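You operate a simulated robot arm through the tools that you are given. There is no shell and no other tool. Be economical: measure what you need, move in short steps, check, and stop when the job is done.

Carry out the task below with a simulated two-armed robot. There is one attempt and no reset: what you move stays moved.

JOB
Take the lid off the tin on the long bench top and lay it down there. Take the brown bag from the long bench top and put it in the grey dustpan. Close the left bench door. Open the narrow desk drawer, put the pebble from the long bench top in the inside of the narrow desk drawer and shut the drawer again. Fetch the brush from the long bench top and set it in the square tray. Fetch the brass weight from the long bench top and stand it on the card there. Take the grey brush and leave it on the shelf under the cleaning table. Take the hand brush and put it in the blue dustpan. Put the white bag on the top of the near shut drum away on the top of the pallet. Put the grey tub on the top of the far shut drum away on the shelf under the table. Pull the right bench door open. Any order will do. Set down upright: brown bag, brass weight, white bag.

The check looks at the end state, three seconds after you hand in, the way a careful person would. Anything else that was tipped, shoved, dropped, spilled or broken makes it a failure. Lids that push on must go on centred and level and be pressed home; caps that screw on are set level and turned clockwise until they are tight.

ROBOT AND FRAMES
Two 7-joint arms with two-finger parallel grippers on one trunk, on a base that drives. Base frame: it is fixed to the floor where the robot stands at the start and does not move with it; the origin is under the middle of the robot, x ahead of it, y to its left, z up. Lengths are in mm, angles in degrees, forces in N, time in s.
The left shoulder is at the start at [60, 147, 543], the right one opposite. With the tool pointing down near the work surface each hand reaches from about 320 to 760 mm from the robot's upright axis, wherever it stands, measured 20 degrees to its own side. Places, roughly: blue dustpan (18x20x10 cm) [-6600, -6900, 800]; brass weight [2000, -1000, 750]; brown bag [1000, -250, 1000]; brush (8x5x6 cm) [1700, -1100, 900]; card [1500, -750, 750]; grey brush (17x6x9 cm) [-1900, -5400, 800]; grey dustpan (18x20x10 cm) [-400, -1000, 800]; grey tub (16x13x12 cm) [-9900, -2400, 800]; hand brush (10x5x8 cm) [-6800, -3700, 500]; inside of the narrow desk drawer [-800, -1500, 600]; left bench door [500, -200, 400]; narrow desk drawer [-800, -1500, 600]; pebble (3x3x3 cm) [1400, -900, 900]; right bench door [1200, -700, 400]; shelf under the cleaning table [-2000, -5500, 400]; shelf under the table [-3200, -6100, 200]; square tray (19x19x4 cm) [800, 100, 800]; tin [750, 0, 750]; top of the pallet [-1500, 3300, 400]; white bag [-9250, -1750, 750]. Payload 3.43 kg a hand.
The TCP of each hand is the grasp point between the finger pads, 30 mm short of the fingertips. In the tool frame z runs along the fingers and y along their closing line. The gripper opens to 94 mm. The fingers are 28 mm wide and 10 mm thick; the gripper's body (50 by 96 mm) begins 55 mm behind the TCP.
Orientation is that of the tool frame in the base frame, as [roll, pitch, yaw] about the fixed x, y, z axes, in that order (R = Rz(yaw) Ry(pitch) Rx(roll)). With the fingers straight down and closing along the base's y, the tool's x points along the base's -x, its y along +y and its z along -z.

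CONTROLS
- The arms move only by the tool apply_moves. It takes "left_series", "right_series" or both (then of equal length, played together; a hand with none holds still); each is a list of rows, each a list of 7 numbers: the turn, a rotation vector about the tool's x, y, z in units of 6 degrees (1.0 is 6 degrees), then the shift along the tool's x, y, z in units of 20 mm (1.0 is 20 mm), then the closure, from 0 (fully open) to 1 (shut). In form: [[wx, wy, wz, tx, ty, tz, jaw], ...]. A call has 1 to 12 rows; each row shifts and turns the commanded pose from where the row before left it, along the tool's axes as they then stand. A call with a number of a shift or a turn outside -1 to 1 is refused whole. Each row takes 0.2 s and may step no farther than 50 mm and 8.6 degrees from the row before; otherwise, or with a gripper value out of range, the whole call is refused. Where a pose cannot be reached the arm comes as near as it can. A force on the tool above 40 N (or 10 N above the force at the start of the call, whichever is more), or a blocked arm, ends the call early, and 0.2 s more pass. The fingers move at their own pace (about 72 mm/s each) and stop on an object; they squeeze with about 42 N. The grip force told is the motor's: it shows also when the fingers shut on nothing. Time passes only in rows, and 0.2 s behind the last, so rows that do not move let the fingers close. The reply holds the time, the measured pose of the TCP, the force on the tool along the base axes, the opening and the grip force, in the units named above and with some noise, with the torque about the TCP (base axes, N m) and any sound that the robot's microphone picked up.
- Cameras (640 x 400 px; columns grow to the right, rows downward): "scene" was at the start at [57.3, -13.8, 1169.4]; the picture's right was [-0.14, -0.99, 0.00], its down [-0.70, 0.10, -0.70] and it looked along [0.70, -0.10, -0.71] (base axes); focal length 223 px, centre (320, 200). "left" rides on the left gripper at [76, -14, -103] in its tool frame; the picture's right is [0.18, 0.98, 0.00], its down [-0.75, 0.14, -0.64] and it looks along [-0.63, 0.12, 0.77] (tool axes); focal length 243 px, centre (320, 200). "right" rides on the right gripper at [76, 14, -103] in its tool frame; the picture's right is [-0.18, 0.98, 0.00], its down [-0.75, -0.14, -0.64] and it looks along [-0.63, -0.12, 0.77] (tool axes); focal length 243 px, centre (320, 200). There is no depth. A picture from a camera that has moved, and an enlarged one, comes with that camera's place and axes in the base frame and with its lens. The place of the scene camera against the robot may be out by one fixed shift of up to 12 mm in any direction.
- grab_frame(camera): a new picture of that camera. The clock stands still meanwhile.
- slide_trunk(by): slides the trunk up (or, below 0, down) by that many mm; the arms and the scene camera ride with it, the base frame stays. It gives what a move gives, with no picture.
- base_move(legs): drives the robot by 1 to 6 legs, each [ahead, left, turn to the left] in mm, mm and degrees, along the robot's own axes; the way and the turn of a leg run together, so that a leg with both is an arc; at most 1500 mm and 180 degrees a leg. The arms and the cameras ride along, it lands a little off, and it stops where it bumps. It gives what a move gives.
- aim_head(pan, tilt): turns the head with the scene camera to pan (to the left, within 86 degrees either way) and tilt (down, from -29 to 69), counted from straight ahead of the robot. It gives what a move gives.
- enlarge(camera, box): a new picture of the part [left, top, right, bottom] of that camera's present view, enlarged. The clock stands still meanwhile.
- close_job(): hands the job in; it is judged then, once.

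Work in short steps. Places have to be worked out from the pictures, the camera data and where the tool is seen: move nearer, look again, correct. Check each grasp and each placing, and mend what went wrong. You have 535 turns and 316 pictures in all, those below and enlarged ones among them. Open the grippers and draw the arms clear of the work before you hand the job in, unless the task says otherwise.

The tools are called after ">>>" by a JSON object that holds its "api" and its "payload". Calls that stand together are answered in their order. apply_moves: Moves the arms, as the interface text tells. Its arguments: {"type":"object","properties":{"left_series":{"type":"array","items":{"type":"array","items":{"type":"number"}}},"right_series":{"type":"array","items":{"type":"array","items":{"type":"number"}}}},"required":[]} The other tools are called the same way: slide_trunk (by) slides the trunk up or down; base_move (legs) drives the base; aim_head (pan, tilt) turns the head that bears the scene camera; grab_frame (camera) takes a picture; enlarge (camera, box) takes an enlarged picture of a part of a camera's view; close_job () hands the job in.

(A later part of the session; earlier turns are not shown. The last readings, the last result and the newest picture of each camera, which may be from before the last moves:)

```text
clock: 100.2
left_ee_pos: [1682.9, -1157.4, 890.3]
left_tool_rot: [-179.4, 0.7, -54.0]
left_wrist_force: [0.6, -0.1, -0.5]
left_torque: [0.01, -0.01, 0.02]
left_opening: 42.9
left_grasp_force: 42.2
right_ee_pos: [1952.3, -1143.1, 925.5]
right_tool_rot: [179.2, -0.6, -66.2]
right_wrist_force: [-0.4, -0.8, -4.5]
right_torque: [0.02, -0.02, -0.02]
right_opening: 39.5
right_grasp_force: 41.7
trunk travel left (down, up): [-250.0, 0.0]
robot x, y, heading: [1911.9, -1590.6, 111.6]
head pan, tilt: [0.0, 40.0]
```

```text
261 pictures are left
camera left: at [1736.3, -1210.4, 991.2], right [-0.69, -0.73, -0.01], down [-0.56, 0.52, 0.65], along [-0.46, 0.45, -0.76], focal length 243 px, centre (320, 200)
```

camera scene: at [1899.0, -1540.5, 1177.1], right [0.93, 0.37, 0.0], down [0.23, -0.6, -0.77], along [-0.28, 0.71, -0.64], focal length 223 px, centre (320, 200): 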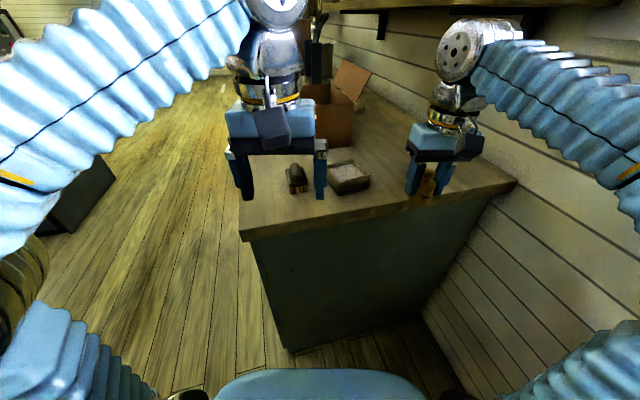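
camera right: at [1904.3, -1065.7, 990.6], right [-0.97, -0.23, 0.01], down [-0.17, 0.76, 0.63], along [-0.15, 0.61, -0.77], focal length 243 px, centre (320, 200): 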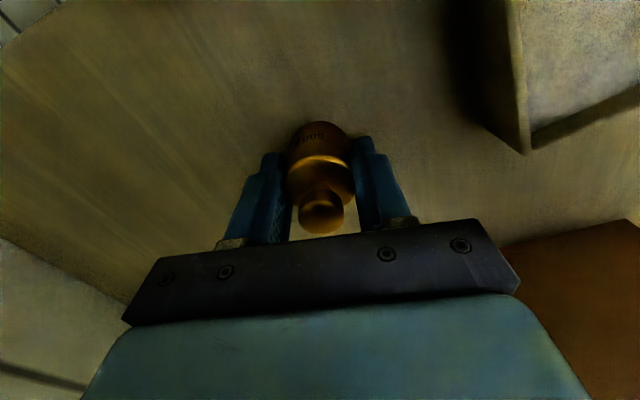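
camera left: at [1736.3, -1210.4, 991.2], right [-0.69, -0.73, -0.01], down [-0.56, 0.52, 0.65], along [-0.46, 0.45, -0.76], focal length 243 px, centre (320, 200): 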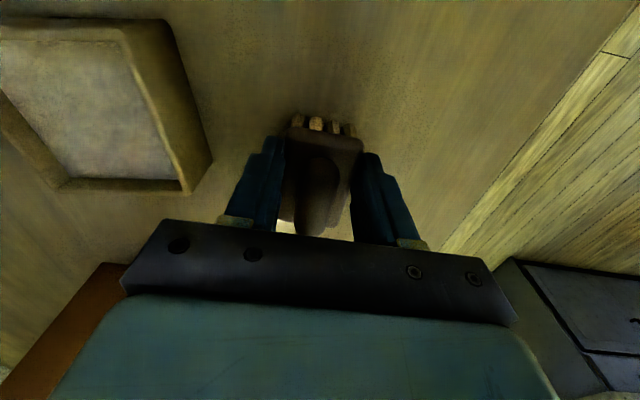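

Brush gripped (43 mm). Lift and draw back off the bench.

>>> {"api": "apply_moves", "payload": {"left_series": [[0, 0, 0, 0, 0, -1, 1], [0, 0, 0, 0, 0, -1, 1], [0, 0, 0, 0.5, 0, -1, 1], [0, 0, 0, 1, 0, -0.3, 1], [0, 0, 0, 1, 0, 0, 1], [0, 0, 0, 1, 0, 0, 1], [0, 0, 0, 1, 0, 0, 1], [0, 0, 0, 1, 0, 0, 1], [0, 0, 0, 1, 0, 0, 1], [0, 0, 0, 1, 0, 0, 1]], "right_series": [[0, 0, 0, 0, 0, 0, 1], [0, 0, 0, 0, 0, 0, 1], [0, 0, 0, 0, 0, 0, 1], [0, 0, 0, 0, 0, 0, 1], [0, 0, 0, 0, 0, 0, 1], [0, 0, 0, 0, 0, 0, 1], [0, 0, 0, 0, 0, 0, 1], [0, 0, 0, 0, 0, 0, 1], [0, 0, 0, 0, 0, 0, 1], [0, 0, 0, 0, 0, 0, 1]]}}

>>> {"api": "grab_frame", "payload": {"camera": "scene"}}

```text
clock: 102.4
left_ee_pos: [1770.3, -1279.4, 956.7]
left_tool_rot: [-179.4, 0.7, -54.2]
left_wrist_force: [-0.1, 0.6, -0.5]
left_torque: [-0.04, 0.01, -0.03]
left_opening: 42.8
left_grasp_force: 42.1
right_ee_pos: [1952.5, -1144.2, 924.4]
right_tool_rot: [179.3, -0.6, -66.1]
right_wrist_force: [-0.3, 0.8, -5.0]
right_torque: [-0.01, 0.02, 0.03]
right_opening: 39.2
right_grasp_force: 42.3
trunk travel left (down, up): [-250.0, 0.0]
robot x, y, heading: [1913.5, -1592.8, 111.5]
head pan, tilt: [0.0, 40.0]
```

```text
260 pictures are left
camera scene: at [1899.0, -1540.5, 1177.1], right [0.93, 0.37, 0.0], down [0.23, -0.6, -0.77], along [-0.28, 0.71, -0.64], focal length 223 px, centre (320, 200)
```

scene: 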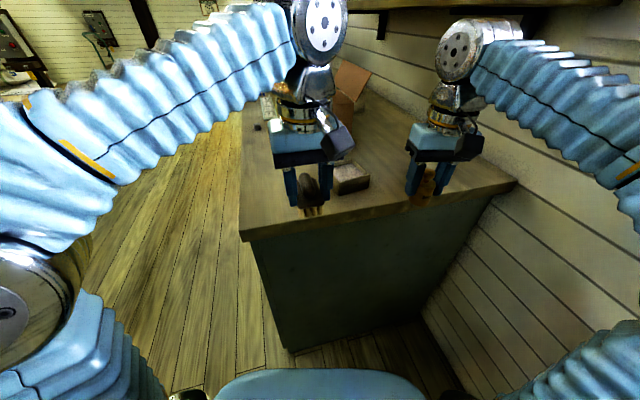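

Both held. Back out, sidestep to the front of the bench, and turn to face it.

>>> {"api": "base_move", "payload": {"legs": [[-120, 0, 0], [0, 780, 0], [0, 0, -75.8]]}}

```text
clock: 110.7
left_ee_pos: [1494.2, -1771.2, 956.7]
left_tool_rot: [-179.4, 0.5, -129.8]
left_wrist_force: [0.4, 0.4, -0.4]
left_torque: [-0.02, 0.04, -0.02]
left_opening: 42.9
left_grasp_force: 42.1
right_ee_pos: [1671.9, -1914.1, 925.0]
right_tool_rot: [179.1, -0.6, -141.8]
right_wrist_force: [-0.4, -0.2, -4.3]
right_torque: [0.01, 0.01, 0.0]
right_opening: 39.6
right_grasp_force: 41.7
trunk travel left (down, up): [-250.0, 0.0]
robot x, y, heading: [1227.8, -1987.4, 35.8]
head pan, tilt: [0.0, 40.0]
```

>>> {"api": "base_move", "payload": {"legs": [[0, 960, 0]]}}

>>> {"api": "aim_head", "payload": {"pan": -5, "tilt": 35}}

>>> {"api": "enlarge", "payload": {"camera": "scene", "box": [160, 60, 480, 260]}}

```text
clock: 115.6
left_ee_pos: [935.5, -1003.0, 957.1]
left_tool_rot: [-179.5, 0.6, -129.2]
left_wrist_force: [0.1, 0.3, -0.8]
left_torque: [0.0, -0.02, 0.0]
left_opening: 42.9
left_grasp_force: 42.0
right_ee_pos: [1114.1, -1144.2, 925.0]
right_tool_rot: [179.2, -0.6, -141.2]
right_wrist_force: [0.4, 0.3, -5.0]
right_torque: [0.02, 0.01, 0.02]
right_opening: 39.2
right_grasp_force: 41.7
trunk travel left (down, up): [-250.0, 0.0]
robot x, y, heading: [668.1, -1216.6, 36.2]
head pan, tilt: [0.0, 40.0]
```

```text
clock: 116.3
left_ee_pos: [936.0, -1003.7, 958.1]
left_tool_rot: [-179.4, 0.6, -129.2]
left_wrist_force: [-0.7, 0.1, -0.6]
left_torque: [-0.01, -0.03, 0.02]
left_opening: 42.9
left_grasp_force: 42.0
right_ee_pos: [1114.0, -1144.4, 925.2]
right_tool_rot: [179.2, -0.6, -141.2]
right_wrist_force: [-0.8, -0.7, -5.7]
right_torque: [-0.02, 0.0, 0.06]
right_opening: 39.4
right_grasp_force: 41.8
trunk travel left (down, up): [-250.0, 0.0]
robot x, y, heading: [673.9, -1220.9, 36.3]
head pan, tilt: [-5.0, 35.0]
```

```text
2.00 times, centred on (320, 160) of scene
camera zoom: at [730.2, -1194.0, 1184.6], right [0.52, -0.85, 0.0], down [-0.49, -0.3, -0.82], along [0.7, 0.43, -0.57], focal length 446 px, centre (320, 280)
```

zoom: 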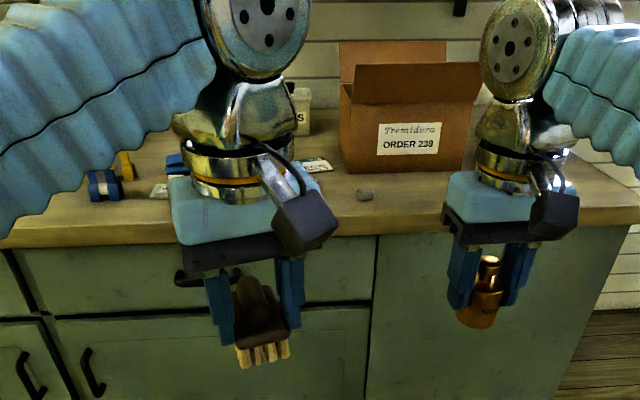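

Before closing in I raise the right hand (weight), then drive to stand with the card ahead-right.

>>> {"api": "apply_moves", "payload": {"right_series": [[0, 0, 0, 0.3, 0, -1, 1], [0, 0, 0, 0.3, 0, -0.8, 1]], "left_series": [[0, 0, 0, 1, 0, -0.5, 1], [0, 0, 0, 1, 0, -0.5, 1]]}}

>>> {"api": "base_move", "payload": {"legs": [[0, 105, -0.5], [400, 0, 0]]}}

>>> {"api": "aim_head", "payload": {"pan": -15, "tilt": 40}}

>>> {"api": "grab_frame", "payload": {"camera": "scene"}}

>>> {"api": "grab_frame", "payload": {"camera": "right"}}

```text
clock: 116.9
left_ee_pos: [909.5, -1034.0, 975.9]
left_tool_rot: [-179.4, 0.6, -129.2]
left_wrist_force: [0.0, -0.1, -0.7]
left_torque: [-0.01, 0.06, -0.05]
left_opening: 42.8
left_grasp_force: 42.1
right_ee_pos: [1105.4, -1151.1, 960.5]
right_tool_rot: [179.3, -0.7, -141.2]
right_wrist_force: [0.6, 0.1, -5.3]
right_torque: [-0.01, -0.01, -0.01]
right_opening: 39.4
right_grasp_force: 42.0
trunk travel left (down, up): [-250.0, 0.0]
robot x, y, heading: [668.4, -1219.1, 36.2]
head pan, tilt: [-5.0, 35.0]
```

```text
clock: 120.1
left_ee_pos: [1177.9, -720.3, 976.1]
left_tool_rot: [-179.4, 0.6, -130.1]
left_wrist_force: [1.0, -0.3, -0.5]
left_torque: [0.0, 0.0, 0.01]
left_opening: 42.8
left_grasp_force: 42.1
right_ee_pos: [1372.0, -840.4, 960.8]
right_tool_rot: [179.2, -0.6, -142.1]
right_wrist_force: [-0.1, -0.7, -5.4]
right_torque: [-0.01, 0.02, 0.04]
right_opening: 39.5
right_grasp_force: 42.5
trunk travel left (down, up): [-250.0, 0.0]
robot x, y, heading: [937.6, -903.1, 35.5]
head pan, tilt: [-5.0, 35.0]
```

```text
clock: 120.8
left_ee_pos: [1177.0, -719.3, 976.2]
left_tool_rot: [-179.3, 0.6, -130.0]
left_wrist_force: [0.7, 0.4, -0.1]
left_torque: [-0.03, 0.02, -0.04]
left_opening: 42.8
left_grasp_force: 42.0
right_ee_pos: [1372.5, -840.3, 960.5]
right_tool_rot: [179.2, -0.7, -142.1]
right_wrist_force: [0.3, 0.7, -4.2]
right_torque: [-0.01, 0.01, -0.01]
right_opening: 39.4
right_grasp_force: 41.9
trunk travel left (down, up): [-250.0, 0.0]
robot x, y, heading: [940.2, -906.5, 35.4]
head pan, tilt: [-15.0, 40.0]
```

```text
258 pictures are left
camera scene: at [1000.4, -892.4, 1177.1], right [0.35, -0.94, 0.0], down [-0.6, -0.23, -0.77], along [0.72, 0.27, -0.64], focal length 223 px, centre (320, 200)
```

scene: 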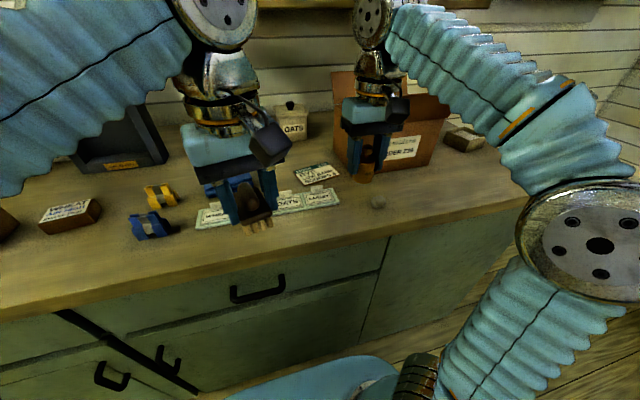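

```text
257 pictures are left
camera right: at [1306.4, -876.8, 1063.5], right [-0.46, 0.89, 0.01], down [0.69, 0.35, 0.63], along [0.56, 0.3, -0.78], focal length 243 px, centre (320, 200)
```

right: 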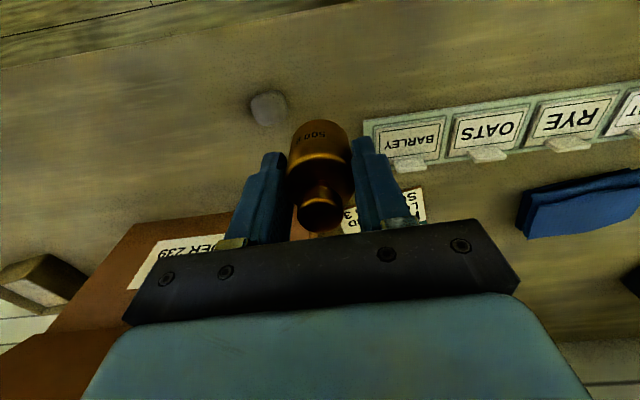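

>>> {"api": "enlarge", "payload": {"camera": "scene", "box": [260, 110, 420, 230]}}

```text
3.33 times, centred on (340, 170) of scene
camera zoom: at [1000.4, -892.4, 1177.1], right [0.35, -0.94, 0.0], down [-0.6, -0.23, -0.77], along [0.72, 0.27, -0.64], focal length 743 px, centre (253, 300)
```

zoom: 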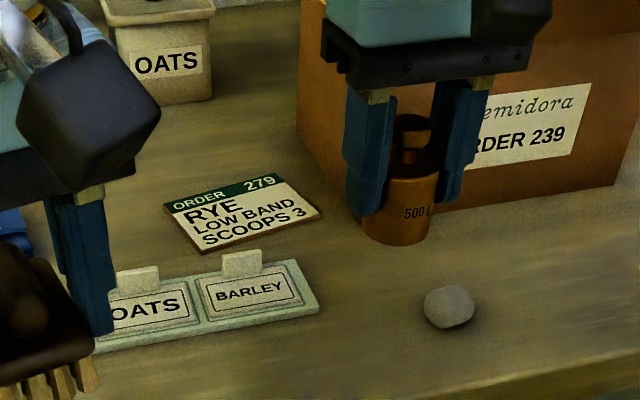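

Corrected card centre ≈(1453,−703). Move the weight above it, descending to z≈915.

>>> {"api": "apply_moves", "payload": {"right_series": [[0, 0, 0, -0.92, 0.37, 0.28, 1], [0, 0, 0, -0.92, 0.37, 0.28, 1], [0, 0, 0, -0.92, 0.37, 0.28, 1], [0, 0, 0, -0.92, 0.37, 0.28, 1], [0, 0, 0, -0.92, 0.37, 0.28, 1], [0, 0, 0, -0.92, 0.37, 0.28, 1], [0, 0, 0, -0.92, 0.37, 0.28, 1], [0, 0, 0, -0.92, 0.37, 0.28, 1]]}}

>>> {"api": "grab_frame", "payload": {"camera": "right"}}

>>> {"api": "enlarge", "payload": {"camera": "scene", "box": [260, 110, 420, 230]}}

```text
clock: 122.7
left_ee_pos: [1179.3, -719.5, 975.8]
left_tool_rot: [-179.3, 0.6, -130.1]
left_wrist_force: [-0.2, -0.4, -1.1]
left_torque: [0.0, 0.0, 0.0]
left_opening: 42.7
left_grasp_force: 41.9
right_ee_pos: [1453.7, -702.9, 913.2]
right_tool_rot: [179.3, -0.6, -142.0]
right_wrist_force: [-0.3, -0.5, -4.8]
right_torque: [0.02, -0.02, -0.01]
right_opening: 39.4
right_grasp_force: 41.8
trunk travel left (down, up): [-250.0, 0.0]
robot x, y, heading: [938.3, -902.4, 35.4]
head pan, tilt: [-15.0, 40.0]
```

```text
255 pictures are left
camera right: at [1386.1, -739.5, 1017.3], right [-0.46, 0.89, 0.01], down [0.69, 0.35, 0.63], along [0.56, 0.3, -0.78], focal length 243 px, centre (320, 200)
```

right: 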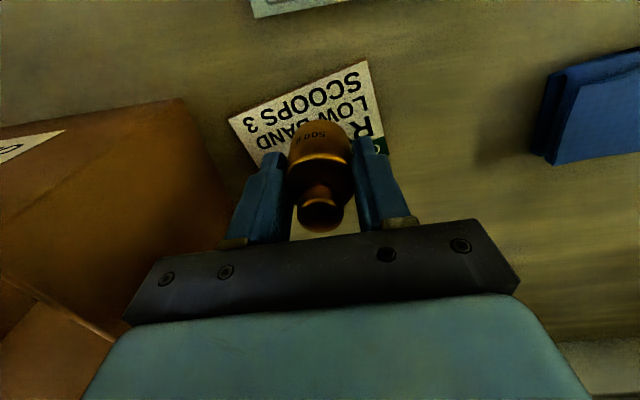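

```text
3.33 times, centred on (340, 170) of scene
camera zoom: at [1000.4, -892.4, 1177.1], right [0.35, -0.94, 0.0], down [-0.6, -0.22, -0.77], along [0.72, 0.27, -0.64], focal length 743 px, centre (253, 300)
```

zoom: 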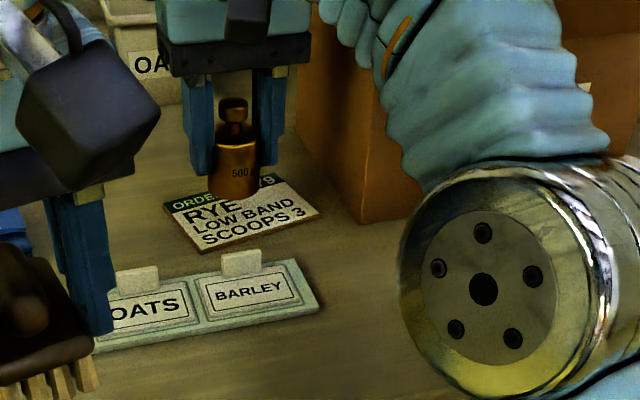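

Aligned over the card. Lower slowly until contact.

>>> {"api": "apply_moves", "payload": {"right_series": [[0, 0, 0, 0, 0, 0.4, 1], [0, 0, 0, 0, 0, 0.3, 1], [0, 0, 0, 0, 0, 0.2, 1], [0, 0, 0, 0, 0, 0.15, 1], [0, 0, 0, 0, 0, 0, 1]]}}

```text
clock: 123.8
left_ee_pos: [1178.0, -719.1, 974.9]
left_tool_rot: [-179.4, 0.6, -130.1]
left_wrist_force: [0.5, -0.1, -0.3]
left_torque: [0.0, 0.03, 0.0]
left_opening: 42.9
left_grasp_force: 42.0
right_ee_pos: [1451.6, -703.7, 893.5]
right_tool_rot: [179.2, -0.6, -142.0]
right_wrist_force: [-0.3, -0.1, -4.9]
right_torque: [0.02, -0.01, 0.01]
right_opening: 39.4
right_grasp_force: 42.2
trunk travel left (down, up): [-250.0, 0.0]
robot x, y, heading: [938.8, -904.9, 35.7]
head pan, tilt: [-15.0, 40.0]
```

>>> {"api": "apply_moves", "payload": {"right_series": [[0, 0, 0, 0, 0, 0.1, 1], [0, 0, 0, 0, 0, 0.1, 1], [0, 0, 0, 0, 0, 0.1, 1], [0, 0, 0, 0, 0, 0, 1]]}}

```text
clock: 124.8
left_ee_pos: [1177.9, -720.4, 976.6]
left_tool_rot: [-179.3, 0.6, -130.0]
left_wrist_force: [0.3, 0.2, -0.6]
left_torque: [-0.04, 0.03, 0.01]
left_opening: 43.0
left_grasp_force: 42.1
right_ee_pos: [1451.1, -703.7, 891.1]
right_tool_rot: [179.1, -0.2, -142.0]
right_wrist_force: [5.1, -0.2, 28.3]
right_torque: [-0.31, -0.28, -0.05]
right_opening: 39.4
right_grasp_force: 42.1
trunk travel left (down, up): [-250.0, 0.0]
robot x, y, heading: [937.9, -905.6, 35.7]
head pan, tilt: [-15.0, 40.0]
```

Contact. Ease up 2 mm, open, and rise straight up.

>>> {"api": "apply_moves", "payload": {"right_series": [[0, 0, 0, 0, 0, -0.1, 1], [0, 0, 0, 0, 0, 0, 0.4], [0, 0, 0, 0, 0, 0, 0.2], [0, 0, 0, 0, 0, 0, 0.2], [0, 0, 0, 0, 0, -1, 0.2], [0, 0, 0, 0, 0, -1, 0.2], [0, 0, 0, 0.5, 0, -1, 0.2], [0, 0, 0, 1, 0, -0.2, 0.2], [0, 0, 0, 1, 0, 0, 0.2], [0, 0, 0, 1, 0, 0, 0.2], [0, 0, 0, 1, 0, 0, 0.2], [0, 0, 0, 1, 0, 0, 0.2]]}}

>>> {"api": "enlarge", "payload": {"camera": "scene", "box": [240, 90, 440, 240]}}

```text
clock: 127.5
left_ee_pos: [1177.7, -720.4, 975.0]
left_tool_rot: [-179.4, 0.6, -130.1]
left_wrist_force: [0.8, 0.7, -0.5]
left_torque: [-0.02, -0.01, -0.03]
left_opening: 43.0
left_grasp_force: 42.2
right_ee_pos: [1363.0, -772.0, 943.4]
right_tool_rot: [179.2, -0.6, -142.1]
right_wrist_force: [-0.1, 0.3, -0.3]
right_torque: [0.01, -0.02, 0.04]
right_opening: 75.1
right_grasp_force: 0.1
right hand out of reach, approached as far as the arm can: row 7
trunk travel left (down, up): [-250.0, 0.0]
robot x, y, heading: [936.8, -899.8, 35.5]
head pan, tilt: [-15.0, 40.0]
```

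```text
2.67 times, centred on (340, 165) of scene
camera zoom: at [1000.2, -892.4, 1177.1], right [0.35, -0.94, 0.0], down [-0.6, -0.23, -0.77], along [0.72, 0.27, -0.64], focal length 594 px, centre (267, 293)
```

zoom: 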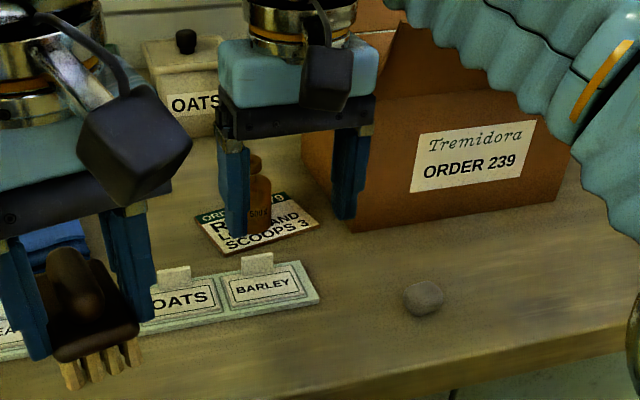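

Weight stands on the card. Now the pebble with the right hand: back 53, right 89 mm.

>>> {"api": "apply_moves", "payload": {"right_series": [[0, 0, 0, 0.55, -0.9, 0, 0.2], [0, 0, 0, 0.55, -0.9, 0, 0.2], [0, 0, 0, 0.55, -0.9, 0, 0.2], [0, 0, 0, 0.55, -0.9, 0, 0.2], [0, 0, 0, 0.5, -0.9, 0, 0.2]]}}

>>> {"api": "grab_frame", "payload": {"camera": "right"}}

```text
clock: 128.7
left_ee_pos: [1177.6, -719.3, 976.5]
left_tool_rot: [-179.4, 0.7, -130.0]
left_wrist_force: [0.3, 0.1, -0.4]
left_torque: [-0.01, -0.01, 0.02]
left_opening: 42.9
left_grasp_force: 42.1
right_ee_pos: [1374.9, -874.8, 942.4]
right_tool_rot: [179.1, -0.6, -142.0]
right_wrist_force: [1.1, 0.9, -0.2]
right_torque: [0.02, 0.02, -0.01]
right_opening: 75.1
right_grasp_force: 0.0
trunk travel left (down, up): [-250.0, 0.0]
robot x, y, heading: [935.7, -905.0, 35.4]
head pan, tilt: [-15.0, 40.0]
```

```text
252 pictures are left
camera right: at [1308.1, -911.2, 1045.8], right [-0.46, 0.89, 0.01], down [0.69, 0.35, 0.63], along [0.56, 0.3, -0.77], focal length 243 px, centre (320, 200)
```

right: 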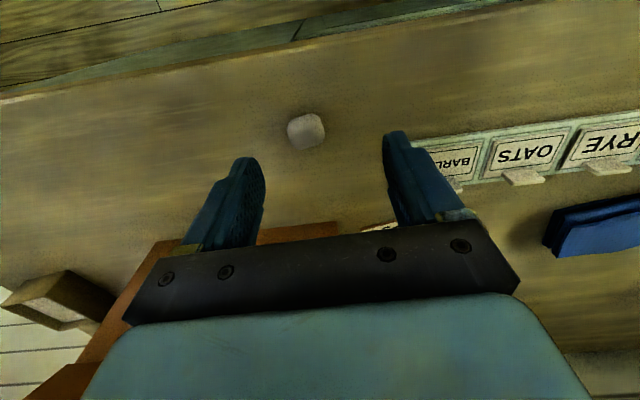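

Pebble ≈(1384,−883). Shift 12 mm right, lower to z≈884 and close.

>>> {"api": "apply_moves", "payload": {"right_series": [[0, 0, 0, -0.1, -0.6, 0.9, 0.2], [0, 0, 0, 0, 0, 1, 0.2], [0, 0, 0, 0, 0, 1, 0.2], [0, 0, 0, 0, 0, 0, 0.5], [0, 0, 0, 0, 0, 0, 1], [0, 0, 0, 0, 0, 0, 1], [0, 0, 0, 0, 0, 0, 1]]}}

>>> {"api": "grab_frame", "payload": {"camera": "right"}}

```text
clock: 130.2
left_ee_pos: [1177.4, -719.5, 976.4]
left_tool_rot: [-179.4, 0.7, -130.1]
left_wrist_force: [-0.2, 0.0, -1.1]
left_torque: [0.0, 0.03, -0.02]
left_opening: 42.8
left_grasp_force: 42.4
right_ee_pos: [1382.2, -885.2, 885.1]
right_tool_rot: [179.2, -0.4, -142.2]
right_wrist_force: [2.0, 0.7, 7.7]
right_torque: [0.03, -0.14, 0.01]
right_opening: 26.6
right_grasp_force: 42.0
trunk travel left (down, up): [-250.0, 0.0]
robot x, y, heading: [935.0, -898.3, 35.4]
head pan, tilt: [-15.0, 40.0]
```

```text
251 pictures are left
camera right: at [1315.9, -921.2, 988.2], right [-0.46, 0.89, 0.01], down [0.69, 0.35, 0.63], along [0.56, 0.3, -0.77], focal length 243 px, centre (320, 200)
```

right: 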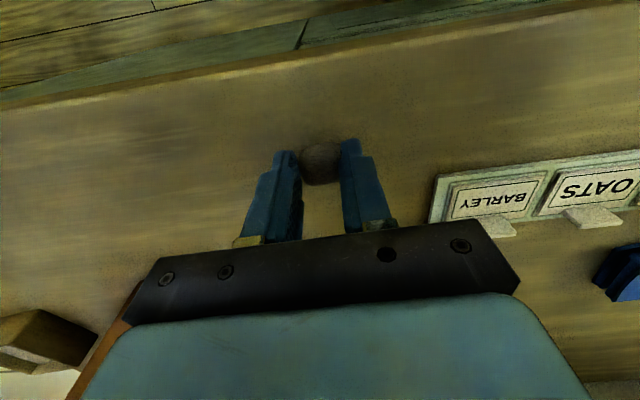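

Pebble held. Lift, back away, and drive left to the tray.

>>> {"api": "apply_moves", "payload": {"right_series": [[0, 0, 0, 0, 0, -1, 1], [0, 0, 0, 0, 0, -1, 1], [0, 0, 0, 0.5, 0, -1, 1], [0, 0, 0, 1, 0, -0.5, 1]]}}

>>> {"api": "base_move", "payload": {"legs": [[-350, 0, 0], [0, 860, 0.3]]}}

>>> {"api": "aim_head", "payload": {"pan": 0, "tilt": 35}}

>>> {"api": "grab_frame", "payload": {"camera": "scene"}}

```text
clock: 131.2
left_ee_pos: [1177.8, -720.0, 976.5]
left_tool_rot: [-179.4, 0.8, -130.1]
left_wrist_force: [-0.2, 1.1, -1.2]
left_torque: [-0.03, -0.03, -0.01]
left_opening: 42.7
left_grasp_force: 41.5
right_ee_pos: [1361.3, -903.4, 954.2]
right_tool_rot: [179.2, -0.6, -142.1]
right_wrist_force: [0.6, 0.6, -0.4]
right_torque: [-0.03, -0.01, 0.05]
right_opening: 0.0
right_grasp_force: 33.2
trunk travel left (down, up): [-250.0, 0.0]
robot x, y, heading: [936.3, -903.5, 35.5]
head pan, tilt: [-15.0, 40.0]
```

```text
clock: 137.7
left_ee_pos: [386.2, -225.3, 976.8]
left_tool_rot: [-179.4, 0.8, -129.2]
left_wrist_force: [0.3, 0.3, -0.1]
left_torque: [-0.03, 0.02, 0.0]
left_opening: 42.7
left_grasp_force: 42.5
right_ee_pos: [571.1, -407.2, 955.3]
right_tool_rot: [179.2, -0.6, -141.1]
right_wrist_force: [-0.3, -0.1, 0.6]
right_torque: [0.03, 0.01, -0.01]
right_opening: 0.3
right_grasp_force: 32.9
trunk travel left (down, up): [-250.0, 0.0]
robot x, y, heading: [153.5, -411.8, 36.5]
head pan, tilt: [-15.0, 40.0]
```

```text
clock: 138.4
left_ee_pos: [386.2, -224.6, 975.9]
left_tool_rot: [-179.4, 0.7, -129.2]
left_wrist_force: [-0.2, 0.0, -0.3]
left_torque: [0.0, 0.01, -0.01]
left_opening: 42.8
left_grasp_force: 41.8
right_ee_pos: [571.1, -405.4, 955.5]
right_tool_rot: [179.2, -0.6, -141.2]
right_wrist_force: [0.7, 0.6, -0.3]
right_torque: [-0.02, -0.01, 0.0]
right_opening: 0.0
right_grasp_force: 33.2
trunk travel left (down, up): [-250.0, 0.0]
robot x, y, heading: [148.9, -413.4, 36.3]
head pan, tilt: [0.0, 35.0]
```

```text
250 pictures are left
camera scene: at [202.3, -379.4, 1184.6], right [0.59, -0.81, 0.0], down [-0.46, -0.34, -0.82], along [0.66, 0.48, -0.57], focal length 223 px, centre (320, 200)
```

scene: 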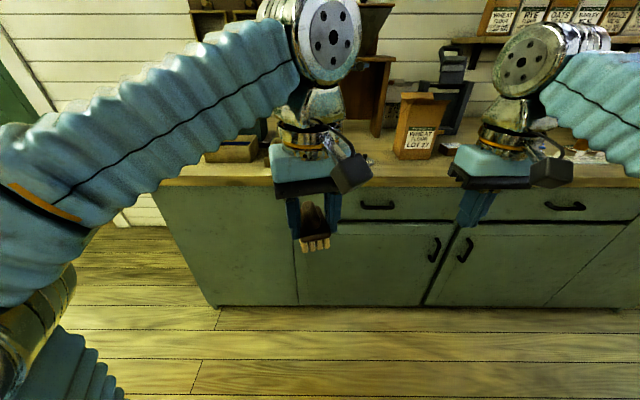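

The pebble slipped out during lifting (right hand is empty); I'll go back for it. First place the brush: drive up to the tray.

>>> {"api": "base_move", "payload": {"legs": [[340, 0, -0.6]]}}

>>> {"api": "aim_head", "payload": {"pan": 12, "tilt": 45}}

>>> {"api": "grab_frame", "payload": {"camera": "scene"}}

>>> {"api": "grab_frame", "payload": {"camera": "left"}}

```text
clock: 140.7
left_ee_pos: [667.5, -24.0, 976.6]
left_tool_rot: [-179.4, 0.6, -129.8]
left_wrist_force: [-0.3, 0.3, -1.4]
left_torque: [-0.05, -0.02, 0.0]
left_opening: 42.7
left_grasp_force: 42.1
right_ee_pos: [850.1, -207.5, 955.1]
right_tool_rot: [179.2, -0.6, -141.8]
right_wrist_force: [0.1, 0.8, 0.6]
right_torque: [-0.01, -0.01, 0.0]
right_opening: 0.1
right_grasp_force: 33.1
trunk travel left (down, up): [-250.0, 0.0]
robot x, y, heading: [425.6, -208.6, 35.9]
head pan, tilt: [0.0, 35.0]
```

```text
clock: 141.4
left_ee_pos: [666.1, -25.7, 975.5]
left_tool_rot: [-179.4, 0.6, -129.9]
left_wrist_force: [-0.2, 0.0, -1.0]
left_torque: [-0.01, -0.02, 0.0]
left_opening: 42.9
left_grasp_force: 42.6
right_ee_pos: [849.5, -208.1, 954.1]
right_tool_rot: [179.2, -0.6, -141.9]
right_wrist_force: [0.2, -0.5, 0.2]
right_torque: [-0.01, 0.02, 0.01]
right_opening: 0.0
right_grasp_force: 33.0
trunk travel left (down, up): [-250.0, 0.0]
robot x, y, heading: [426.9, -208.1, 35.6]
head pan, tilt: [12.0, 45.0]
```

```text
249 pictures are left
camera scene: at [465.2, -167.9, 1169.9], right [0.74, -0.67, 0.0], down [-0.48, -0.52, -0.71], along [0.48, 0.52, -0.71], focal length 223 px, centre (320, 200)
```

scene: 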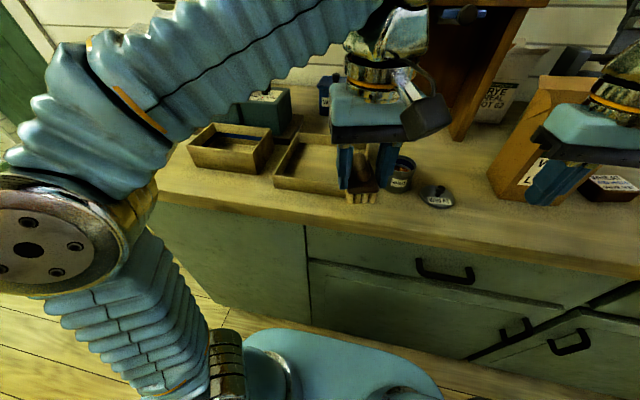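

```text
248 pictures are left
camera left: at [625.6, -91.9, 1076.8], right [-0.87, 0.49, -0.01], down [0.36, 0.67, 0.65], along [0.33, 0.56, -0.76], focal length 243 px, centre (320, 200)
```

left: 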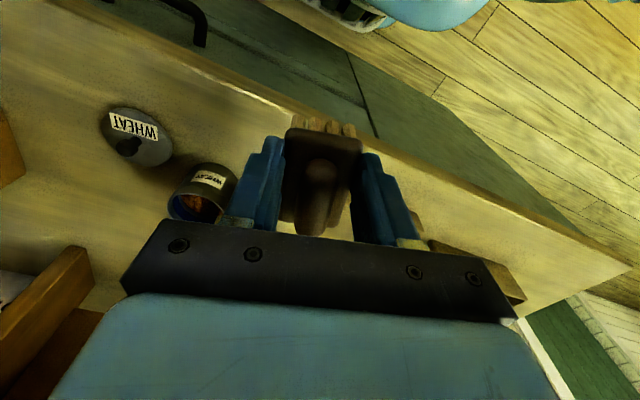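

>>> {"api": "enlarge", "payload": {"camera": "scene", "box": [240, 100, 440, 225]}}

```text
3.20 times, centred on (340, 162) of scene
camera zoom: at [465.2, -167.9, 1169.9], right [0.74, -0.67, 0.0], down [-0.48, -0.52, -0.71], along [0.48, 0.52, -0.71], focal length 713 px, centre (256, 320)
```

zoom: 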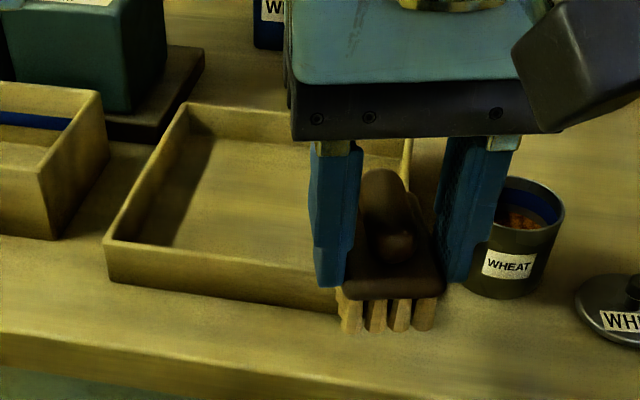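

Tray centre ≈(748,127). Move the brush over it, descending to ~945 and aligning the yaw.

>>> {"api": "apply_moves", "payload": {"left_series": [[0, 0, 0, -0.95, 0.2, 0, 1], [0, 0, 0, -0.95, 0.2, 0, 1], [0, 0, 0, -0.95, 0.2, 0.1, 1], [0, 0, 0, -0.95, 0.2, 0.2, 1], [0, 0, 0, -0.95, 0.2, 0.2, 1], [0, 0, 0, -0.95, 0.2, 0.2, 1], [0, 0, 0, -0.95, 0.2, 0.2, 1], [0, 0, 0, -0.95, 0.2, 0.2, 1], [0, 0, 0, -0.95, 0.2, 0.2, 1], [0, 0, 0.8, 0, 0, 0, 1], [0, 0, 0.8, 0, 0, 0, 1], [0, 0, 0.8, 0, 0, 0, 1]]}}

>>> {"api": "enlarge", "payload": {"camera": "scene", "box": [200, 80, 400, 205]}}

>>> {"api": "grab_frame", "payload": {"camera": "left"}}

```text
clock: 144.0
left_ee_pos: [750.0, 129.7, 951.4]
left_tool_rot: [-179.6, 0.8, -144.2]
left_wrist_force: [0.1, -0.5, -1.0]
left_torque: [0.0, 0.0, -0.03]
left_opening: 42.8
left_grasp_force: 41.8
right_ee_pos: [849.9, -206.7, 955.3]
right_tool_rot: [179.2, -0.7, -141.7]
right_wrist_force: [0.2, -0.6, 0.4]
right_torque: [-0.01, 0.02, -0.03]
right_opening: 0.0
right_grasp_force: 33.1
trunk travel left (down, up): [-250.0, 0.0]
robot x, y, heading: [423.6, -211.9, 35.6]
head pan, tilt: [12.0, 45.0]
```

```text
3.20 times, centred on (300, 142) of scene
camera zoom: at [465.1, -167.9, 1169.8], right [0.74, -0.67, 0.0], down [-0.48, -0.52, -0.71], along [0.48, 0.52, -0.71], focal length 713 px, centre (384, 384)
```

zoom: 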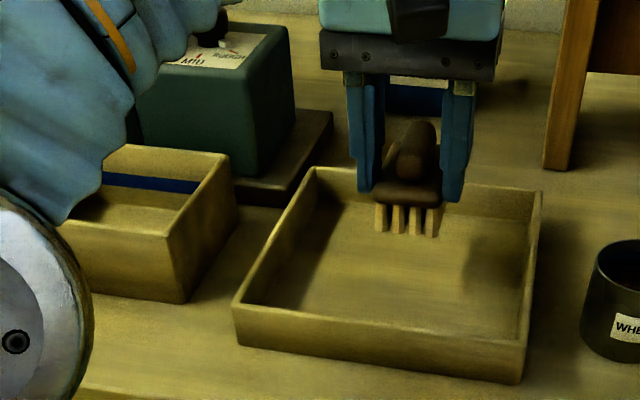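

```text
245 pictures are left
camera left: at [692.6, 74.2, 1052.0], right [-0.72, 0.69, -0.01], down [0.52, 0.55, 0.65], along [0.45, 0.47, -0.76], focal length 243 px, centre (320, 200)
```

left: 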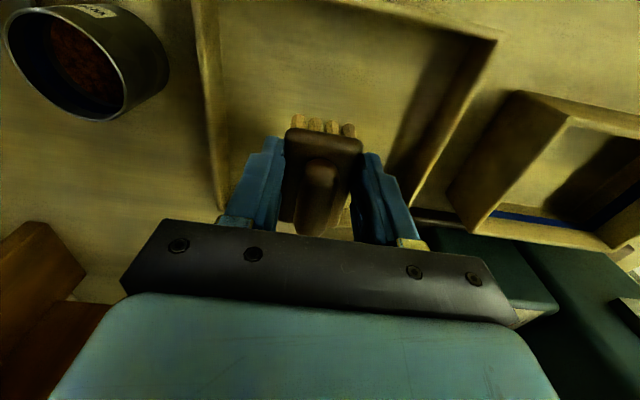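

Brush is centred over the tray. Lower until contact.

>>> {"api": "apply_moves", "payload": {"left_series": [[0, 0, 0, 0, 0, 0.8, 1], [0, 0, 0, 0, 0, 0.8, 1], [0, 0, 0, 0, 0, 0.4, 1], [0, 0, 0, 0, 0, 0.2, 1], [0, 0, 0, 0, 0, 0.15, 1], [0, 0, 0, 0, 0, 0.15, 1], [0, 0, 0, 0, 0, 0.1, 1]]}}

```text
clock: 145.6
left_ee_pos: [749.8, 131.1, 899.1]
left_tool_rot: [-179.6, 0.8, -144.2]
left_wrist_force: [0.6, 0.9, -0.3]
left_torque: [-0.02, 0.03, -0.02]
left_opening: 42.8
left_grasp_force: 42.4
right_ee_pos: [851.2, -207.5, 954.3]
right_tool_rot: [179.2, -0.6, -141.9]
right_wrist_force: [0.4, -0.8, -0.2]
right_torque: [0.0, 0.02, -0.02]
right_opening: 0.1
right_grasp_force: 32.8
trunk travel left (down, up): [-250.0, 0.0]
robot x, y, heading: [423.5, -205.6, 35.8]
head pan, tilt: [12.0, 45.0]
```

>>> {"api": "apply_moves", "payload": {"left_series": [[0, 0, 0, 0, 0, 0.15, 1], [0, 0, 0, 0, 0, 0.1, 1], [0, 0, 0, 0, 0, 0.1, 1], [0, 0, 0, 0, 0, 0, 1]]}}

```text
clock: 146.6
left_ee_pos: [750.4, 130.4, 894.7]
left_tool_rot: [-179.5, 1.1, -144.2]
left_wrist_force: [2.5, 2.6, 34.8]
left_torque: [0.21, -0.06, 0.0]
left_opening: 43.3
left_grasp_force: 42.1
right_ee_pos: [850.0, -207.9, 956.1]
right_tool_rot: [179.2, -0.5, -141.8]
right_wrist_force: [-0.4, 0.1, -1.0]
right_torque: [0.01, -0.03, -0.01]
right_opening: 0.4
right_grasp_force: 33.1
trunk travel left (down, up): [-250.0, 0.0]
robot x, y, heading: [424.8, -210.3, 35.9]
head pan, tilt: [12.0, 45.0]
```

Contact with the tray floor; ease up, open and rise.

>>> {"api": "apply_moves", "payload": {"left_series": [[0, 0, 0, 0, 0, -0.1, 1], [0, 0, 0, 0, 0, 0, 0.3], [0, 0, 0, 0, 0, 0, 0.2], [0, 0, 0, 0, 0, 0, 0.2], [0, 0, 0, 0, 0, -1, 0.2], [0, 0, 0, 0, 0, -1, 0.2], [0, 0, 0, 0.5, 0, -1, 0.2], [0, 0, 0, 1, 0, -0.5, 0.2], [0, 0, 0, 1, 0, 0, 0.2], [0, 0, 0, 1, 0, 0, 0.2]]}}

>>> {"api": "enlarge", "payload": {"camera": "scene", "box": [200, 80, 460, 242]}}

```text
clock: 148.8
left_ee_pos: [691.8, 88.8, 963.7]
left_tool_rot: [-179.5, 0.8, -144.2]
left_wrist_force: [-0.5, -0.4, -0.2]
left_torque: [0.01, 0.01, 0.03]
left_opening: 75.2
left_grasp_force: 0.1
right_ee_pos: [850.2, -206.4, 954.8]
right_tool_rot: [179.1, -0.6, -141.8]
right_wrist_force: [0.1, -0.2, -0.6]
right_torque: [0.03, 0.01, -0.01]
right_opening: 0.0
right_grasp_force: 33.1
trunk travel left (down, up): [-250.0, 0.0]
robot x, y, heading: [427.5, -209.8, 35.9]
head pan, tilt: [12.0, 45.0]
```

```text
2.46 times, centred on (330, 161) of scene
camera zoom: at [465.2, -167.8, 1169.8], right [0.74, -0.67, 0.0], down [-0.48, -0.52, -0.71], along [0.48, 0.52, -0.71], focal length 549 px, centre (295, 296)
```

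zoom: 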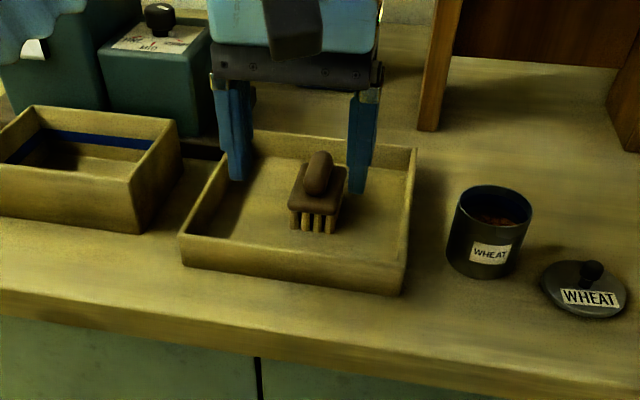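

Brush is in the tray. Back out and return to the pebble.

>>> {"api": "base_move", "payload": {"legs": [[-330, 0, 0], [0, -870, -0.2], [310, 0, 0]]}}

>>> {"api": "aim_head", "payload": {"pan": -15, "tilt": 40}}

>>> {"api": "grab_frame", "payload": {"camera": "scene"}}

```text
clock: 156.9
left_ee_pos: [1172.9, -638.7, 964.1]
left_tool_rot: [-179.6, 0.8, -144.6]
left_wrist_force: [-0.2, -0.9, -0.8]
left_torque: [0.01, 0.0, -0.02]
left_opening: 75.0
left_grasp_force: 0.2
right_ee_pos: [1329.1, -935.3, 955.0]
right_tool_rot: [179.2, -0.6, -142.2]
right_wrist_force: [-0.9, 0.1, 0.0]
right_torque: [0.02, 0.02, -0.01]
right_opening: 0.0
right_grasp_force: 33.0
trunk travel left (down, up): [-250.0, 0.0]
robot x, y, heading: [909.9, -936.2, 35.4]
head pan, tilt: [12.0, 45.0]
```

```text
clock: 157.8
left_ee_pos: [1173.5, -637.0, 964.1]
left_tool_rot: [-179.6, 0.8, -144.6]
left_wrist_force: [0.7, -0.1, -0.2]
left_torque: [-0.01, 0.01, 0.0]
left_opening: 75.2
left_grasp_force: 0.2
right_ee_pos: [1329.4, -936.2, 955.0]
right_tool_rot: [179.2, -0.5, -142.2]
right_wrist_force: [0.2, -0.3, 0.5]
right_torque: [-0.03, -0.01, -0.01]
right_opening: 0.0
right_grasp_force: 33.3
trunk travel left (down, up): [-250.0, 0.0]
robot x, y, heading: [903.1, -938.1, 35.3]
head pan, tilt: [-15.0, 40.0]
```

```text
243 pictures are left
camera scene: at [968.9, -924.2, 1177.1], right [0.35, -0.94, 0.0], down [-0.6, -0.22, -0.77], along [0.72, 0.27, -0.64], focal length 223 px, centre (320, 200)
```

scene: 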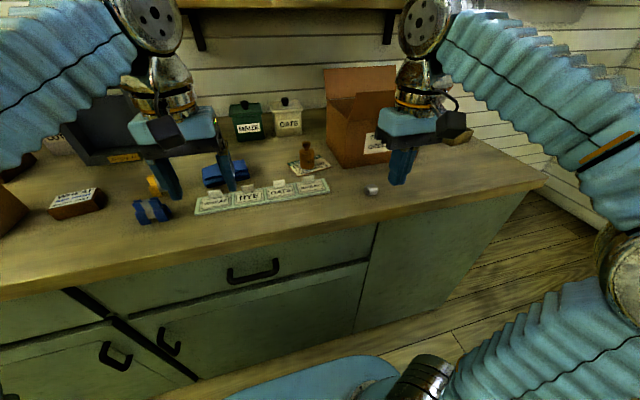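

Pebble is still on its spot. Open the right hand and look with its camera.

>>> {"api": "apply_moves", "payload": {"right_series": [[0, 0, 0, -0.8, 0, 0, 0.4], [0, 0, 0, -0.8, 0, 0, 0.3], [0, 0, 0, 0, 0, 0, 0.3]]}}

>>> {"api": "grab_frame", "payload": {"camera": "right"}}

```text
clock: 158.6
left_ee_pos: [1173.2, -639.5, 964.6]
left_tool_rot: [-179.6, 0.9, -144.6]
left_wrist_force: [-0.5, 0.4, 0.6]
left_torque: [-0.01, 0.0, 0.02]
left_opening: 75.4
left_grasp_force: 0.1
right_ee_pos: [1354.8, -916.6, 954.1]
right_tool_rot: [179.3, -0.6, -142.2]
right_wrist_force: [-0.4, 0.1, -1.1]
right_torque: [0.01, -0.04, -0.02]
right_opening: 65.9
right_grasp_force: 0.1
trunk travel left (down, up): [-250.0, 0.0]
robot x, y, heading: [905.7, -936.1, 35.3]
head pan, tilt: [-15.0, 40.0]
```

```text
242 pictures are left
camera right: at [1288.4, -952.0, 1057.1], right [-0.46, 0.89, 0.01], down [0.69, 0.35, 0.63], along [0.56, 0.3, -0.77], focal length 243 px, centre (320, 200)
```

right: 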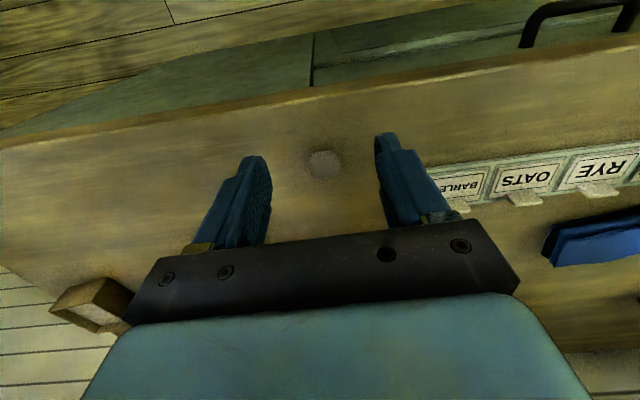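

>>> {"api": "apply_moves", "payload": {"right_series": [[0, 0, 0, -1, -0.05, 0.8, 0.3], [0, 0, 0, -1, -0.05, 0.8, 0.3], [0, 0, 0, -0.14, 0, 1, 0.3], [0, 0, 0, 0, 0, 0.8, 0.3], [0, 0, 0, 0, 0, 0.2, 0.3], [0, 0, 0, 0, 0, 0.1, 0.3]]}}

>>> {"api": "grab_frame", "payload": {"camera": "right"}}

```text
clock: 160.0
left_ee_pos: [1171.9, -638.2, 965.3]
left_tool_rot: [-179.6, 0.8, -144.5]
left_wrist_force: [0.1, 0.0, -0.3]
left_torque: [0.03, 0.01, 0.0]
left_opening: 75.3
left_grasp_force: 0.1
right_ee_pos: [1389.5, -890.8, 881.7]
right_tool_rot: [179.2, -0.7, -142.2]
right_wrist_force: [0.5, -0.3, -0.5]
right_torque: [-0.01, 0.0, -0.04]
right_opening: 65.5
right_grasp_force: 0.0
trunk travel left (down, up): [-250.0, 0.0]
robot x, y, heading: [906.9, -936.0, 35.3]
head pan, tilt: [-15.0, 40.0]
```

```text
241 pictures are left
camera right: at [1322.4, -927.0, 983.4], right [-0.46, 0.89, 0.01], down [0.69, 0.35, 0.63], along [0.56, 0.3, -0.78], focal length 243 px, centre (320, 200)
```

right: 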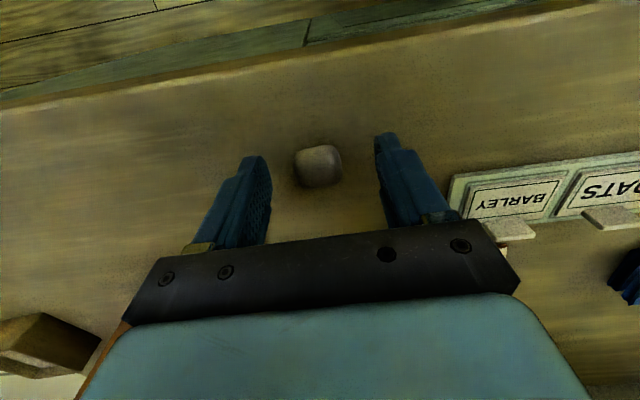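

Centred. Lower 3 mm more, close, then a small test lift.

>>> {"api": "apply_moves", "payload": {"right_series": [[0, 0, 0, 0, 0, 0.15, 0.3], [0, 0, 0, 0, 0, 0, 0.6], [0, 0, 0, 0, 0, 0, 0.8], [0, 0, 0, 0, 0, 0, 1], [0, 0, 0, 0, 0, 0, 1], [0, 0, 0, 0, 0, -0.25, 1], [0, 0, 0, 0, 0, -0.25, 1], [0, 0, 0, 0, 0, -0.25, 1], [0, 0, 0, 0, 0, -0.25, 1]]}}

>>> {"api": "grab_frame", "payload": {"camera": "right"}}

```text
clock: 162.0
left_ee_pos: [1172.9, -639.7, 964.0]
left_tool_rot: [-179.7, 0.8, -144.5]
left_wrist_force: [0.4, 0.1, -0.6]
left_torque: [0.05, 0.0, -0.04]
left_opening: 75.4
left_grasp_force: 0.0
right_ee_pos: [1389.0, -890.4, 896.6]
right_tool_rot: [179.2, -0.6, -142.2]
right_wrist_force: [-0.2, -0.3, 0.0]
right_torque: [0.0, 0.0, -0.01]
right_opening: 27.9
right_grasp_force: 41.6
trunk travel left (down, up): [-250.0, 0.0]
robot x, y, heading: [907.1, -933.1, 35.2]
head pan, tilt: [-15.0, 40.0]
```

```text
240 pictures are left
camera right: at [1322.2, -926.8, 999.6], right [-0.46, 0.89, 0.01], down [0.69, 0.35, 0.63], along [0.56, 0.3, -0.78], focal length 243 px, centre (320, 200)
```

right: 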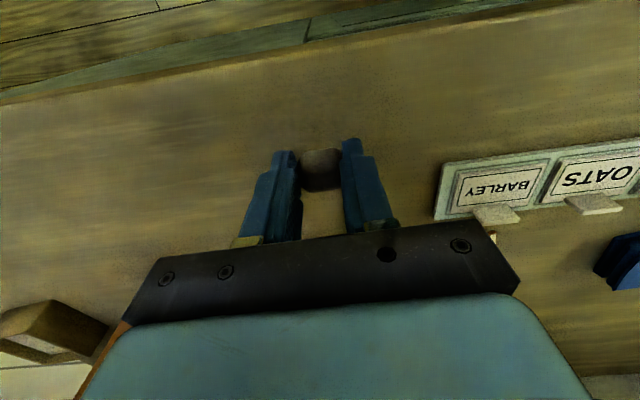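

Pebble holds. Lift it high, back away from the bench, and look at the door handles; I'll do the doors with the empty left hand.

>>> {"api": "apply_moves", "payload": {"right_series": [[0, 0, 0, 0, 0, -0.5, 1], [0, 0, 0, 0, 0, -0.5, 1], [0, 0, 0, 0, 0, -0.7, 1], [0, 0, 0, 0.5, 0, -0.7, 1], [0, 0, 0, 0.5, 0, -0.4, 1]]}}

>>> {"api": "base_move", "payload": {"legs": [[-300, 0, 0.3]]}}

>>> {"api": "aim_head", "payload": {"pan": 5, "tilt": 50}}

>>> {"api": "grab_frame", "payload": {"camera": "scene"}}

```text
clock: 163.2
left_ee_pos: [1171.7, -638.0, 964.4]
left_tool_rot: [-179.7, 0.8, -144.6]
left_wrist_force: [-0.3, -0.2, 0.1]
left_torque: [0.03, 0.01, -0.01]
left_opening: 75.5
left_grasp_force: 0.1
right_ee_pos: [1372.8, -904.1, 952.4]
right_tool_rot: [179.2, -0.6, -142.1]
right_wrist_force: [-0.1, 0.0, -0.1]
right_torque: [-0.01, 0.03, 0.01]
right_opening: 28.3
right_grasp_force: 41.1
trunk travel left (down, up): [-250.0, 0.0]
robot x, y, heading: [909.8, -933.1, 35.1]
head pan, tilt: [-15.0, 40.0]
```

```text
clock: 165.3
left_ee_pos: [928.5, -810.0, 963.8]
left_tool_rot: [-179.6, 0.8, -144.3]
left_wrist_force: [0.9, -0.2, 1.1]
left_torque: [0.02, -0.02, 0.01]
left_opening: 75.2
left_grasp_force: 0.1
right_ee_pos: [1132.3, -1073.7, 953.2]
right_tool_rot: [179.2, -0.5, -141.8]
right_wrist_force: [0.4, -0.4, -0.2]
right_torque: [0.02, 0.02, 0.03]
right_opening: 27.5
right_grasp_force: 42.2
trunk travel left (down, up): [-250.0, 0.0]
robot x, y, heading: [664.2, -1104.0, 35.7]
head pan, tilt: [-15.0, 40.0]
```

```text
clock: 166.1
left_ee_pos: [928.9, -809.8, 963.7]
left_tool_rot: [-179.6, 0.9, -144.2]
left_wrist_force: [-0.8, 0.6, 0.5]
left_torque: [0.02, -0.01, 0.0]
left_opening: 75.2
left_grasp_force: 0.0
right_ee_pos: [1131.9, -1073.2, 952.2]
right_tool_rot: [179.3, -0.6, -141.8]
right_wrist_force: [-0.5, -0.2, -0.7]
right_torque: [0.02, 0.02, 0.04]
right_opening: 27.4
right_grasp_force: 42.1
trunk travel left (down, up): [-250.0, 0.0]
robot x, y, heading: [662.8, -1103.7, 35.7]
head pan, tilt: [5.0, 50.0]
```

```text
239 pictures are left
camera scene: at [706.1, -1076.4, 1163.0], right [0.65, -0.76, 0.0], down [-0.58, -0.5, -0.64], along [0.49, 0.42, -0.77], focal length 223 px, centre (320, 200)
```

scene: 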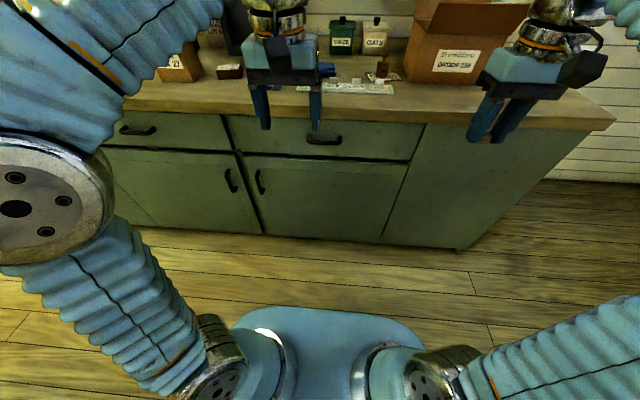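

Handle of the right door ≈ u 972, z≈510. I turn the left hand horizontal (pointing ahead), and lower it, well away from the bench.

>>> {"api": "base_move", "payload": {"legs": [[-180, 30, 0]]}}

>>> {"api": "apply_moves", "payload": {"left_series": [[0, -1, 0, 0, 0, 0, 0], [0, -1, 0, 0, 0, 0, 0], [0, -1, 0, 0, 0, 0, 0], [0, -1, 0, 0, 0, 0, 0], [0, -1, 0, 0, 0, 0, 0], [0, -1, 0, 0, 0, 0, 0], [0, -1, 0, 0, 0, 0, 0], [0, -1, 0, 0, 0, 0, 0], [0, -1, 0, 0, 0, 0, 0], [0, -1, 0, 0, 0, 0, 0], [0, -1, 0, 0, 0, 0, 0], [0, -1, 0, 0, 0, 0, 0]]}}

>>> {"api": "apply_moves", "payload": {"left_series": [[0, -1, 0, 0, 0, 0, 0], [0, -1, 0, 0, 0, 0, 0], [0, -1, 0, 0, 0, 0, 0], [0, 0, 0, 1, 0, 0, 0], [0, 0, 0, 1, 0, 0, 0], [0, 0, 0, 1, 0, 0, 0], [0, 0, 0, 1, 0, 0, 0], [0, 0, 0, 1, 0, 0, 0], [0, 0, 0, 1, 0, 0, 0], [0, 0, 0, 1, 0, 0, 0], [0, 0, 0, 1, 0, 0, 0], [0, 0, 0, 1, 0, 0, 0]]}}

```text
clock: 167.6
left_ee_pos: [766.2, -892.1, 963.9]
left_tool_rot: [-179.6, 0.8, -144.4]
left_wrist_force: [0.3, -0.1, 0.1]
left_torque: [-0.01, -0.02, 0.0]
left_opening: 75.1
left_grasp_force: 0.1
right_ee_pos: [967.9, -1156.7, 952.6]
right_tool_rot: [179.2, -0.5, -141.9]
right_wrist_force: [0.4, -0.4, -1.3]
right_torque: [0.02, 0.03, 0.03]
right_opening: 27.5
right_grasp_force: 41.6
trunk travel left (down, up): [-250.0, 0.0]
robot x, y, heading: [500.9, -1189.9, 35.7]
head pan, tilt: [5.0, 50.0]
```

```text
clock: 170.2
left_ee_pos: [765.2, -891.8, 964.2]
left_tool_rot: [-178.4, 72.9, -143.1]
left_wrist_force: [-0.8, -0.5, 0.6]
left_torque: [0.02, 0.0, 0.03]
left_opening: 93.9
left_grasp_force: 0.0
right_ee_pos: [966.2, -1156.2, 952.8]
right_tool_rot: [179.2, -0.7, -142.1]
right_wrist_force: [0.3, 0.1, 0.1]
right_torque: [0.03, 0.0, 0.02]
right_opening: 27.6
right_grasp_force: 42.5
trunk travel left (down, up): [-250.0, 0.0]
robot x, y, heading: [498.0, -1190.3, 35.4]
head pan, tilt: [5.0, 50.0]
```

```text
clock: 172.8
left_ee_pos: [822.3, -900.0, 826.6]
left_tool_rot: [-31.0, 89.1, 4.8]
left_wrist_force: [-0.6, -0.7, -0.2]
left_torque: [0.03, 0.01, -0.02]
left_opening: 93.9
left_grasp_force: 0.2
left hand out of reach, approached as far as the arm can: row 7, 8, 9, 10, 11, 12
right_ee_pos: [966.8, -1157.2, 952.9]
right_tool_rot: [179.1, -0.6, -142.0]
right_wrist_force: [0.1, -1.2, -1.1]
right_torque: [-0.01, -0.03, -0.02]
right_opening: 27.6
right_grasp_force: 42.0
trunk travel left (down, up): [-250.0, 0.0]
robot x, y, heading: [499.8, -1191.2, 35.4]
head pan, tilt: [5.0, 50.0]
```

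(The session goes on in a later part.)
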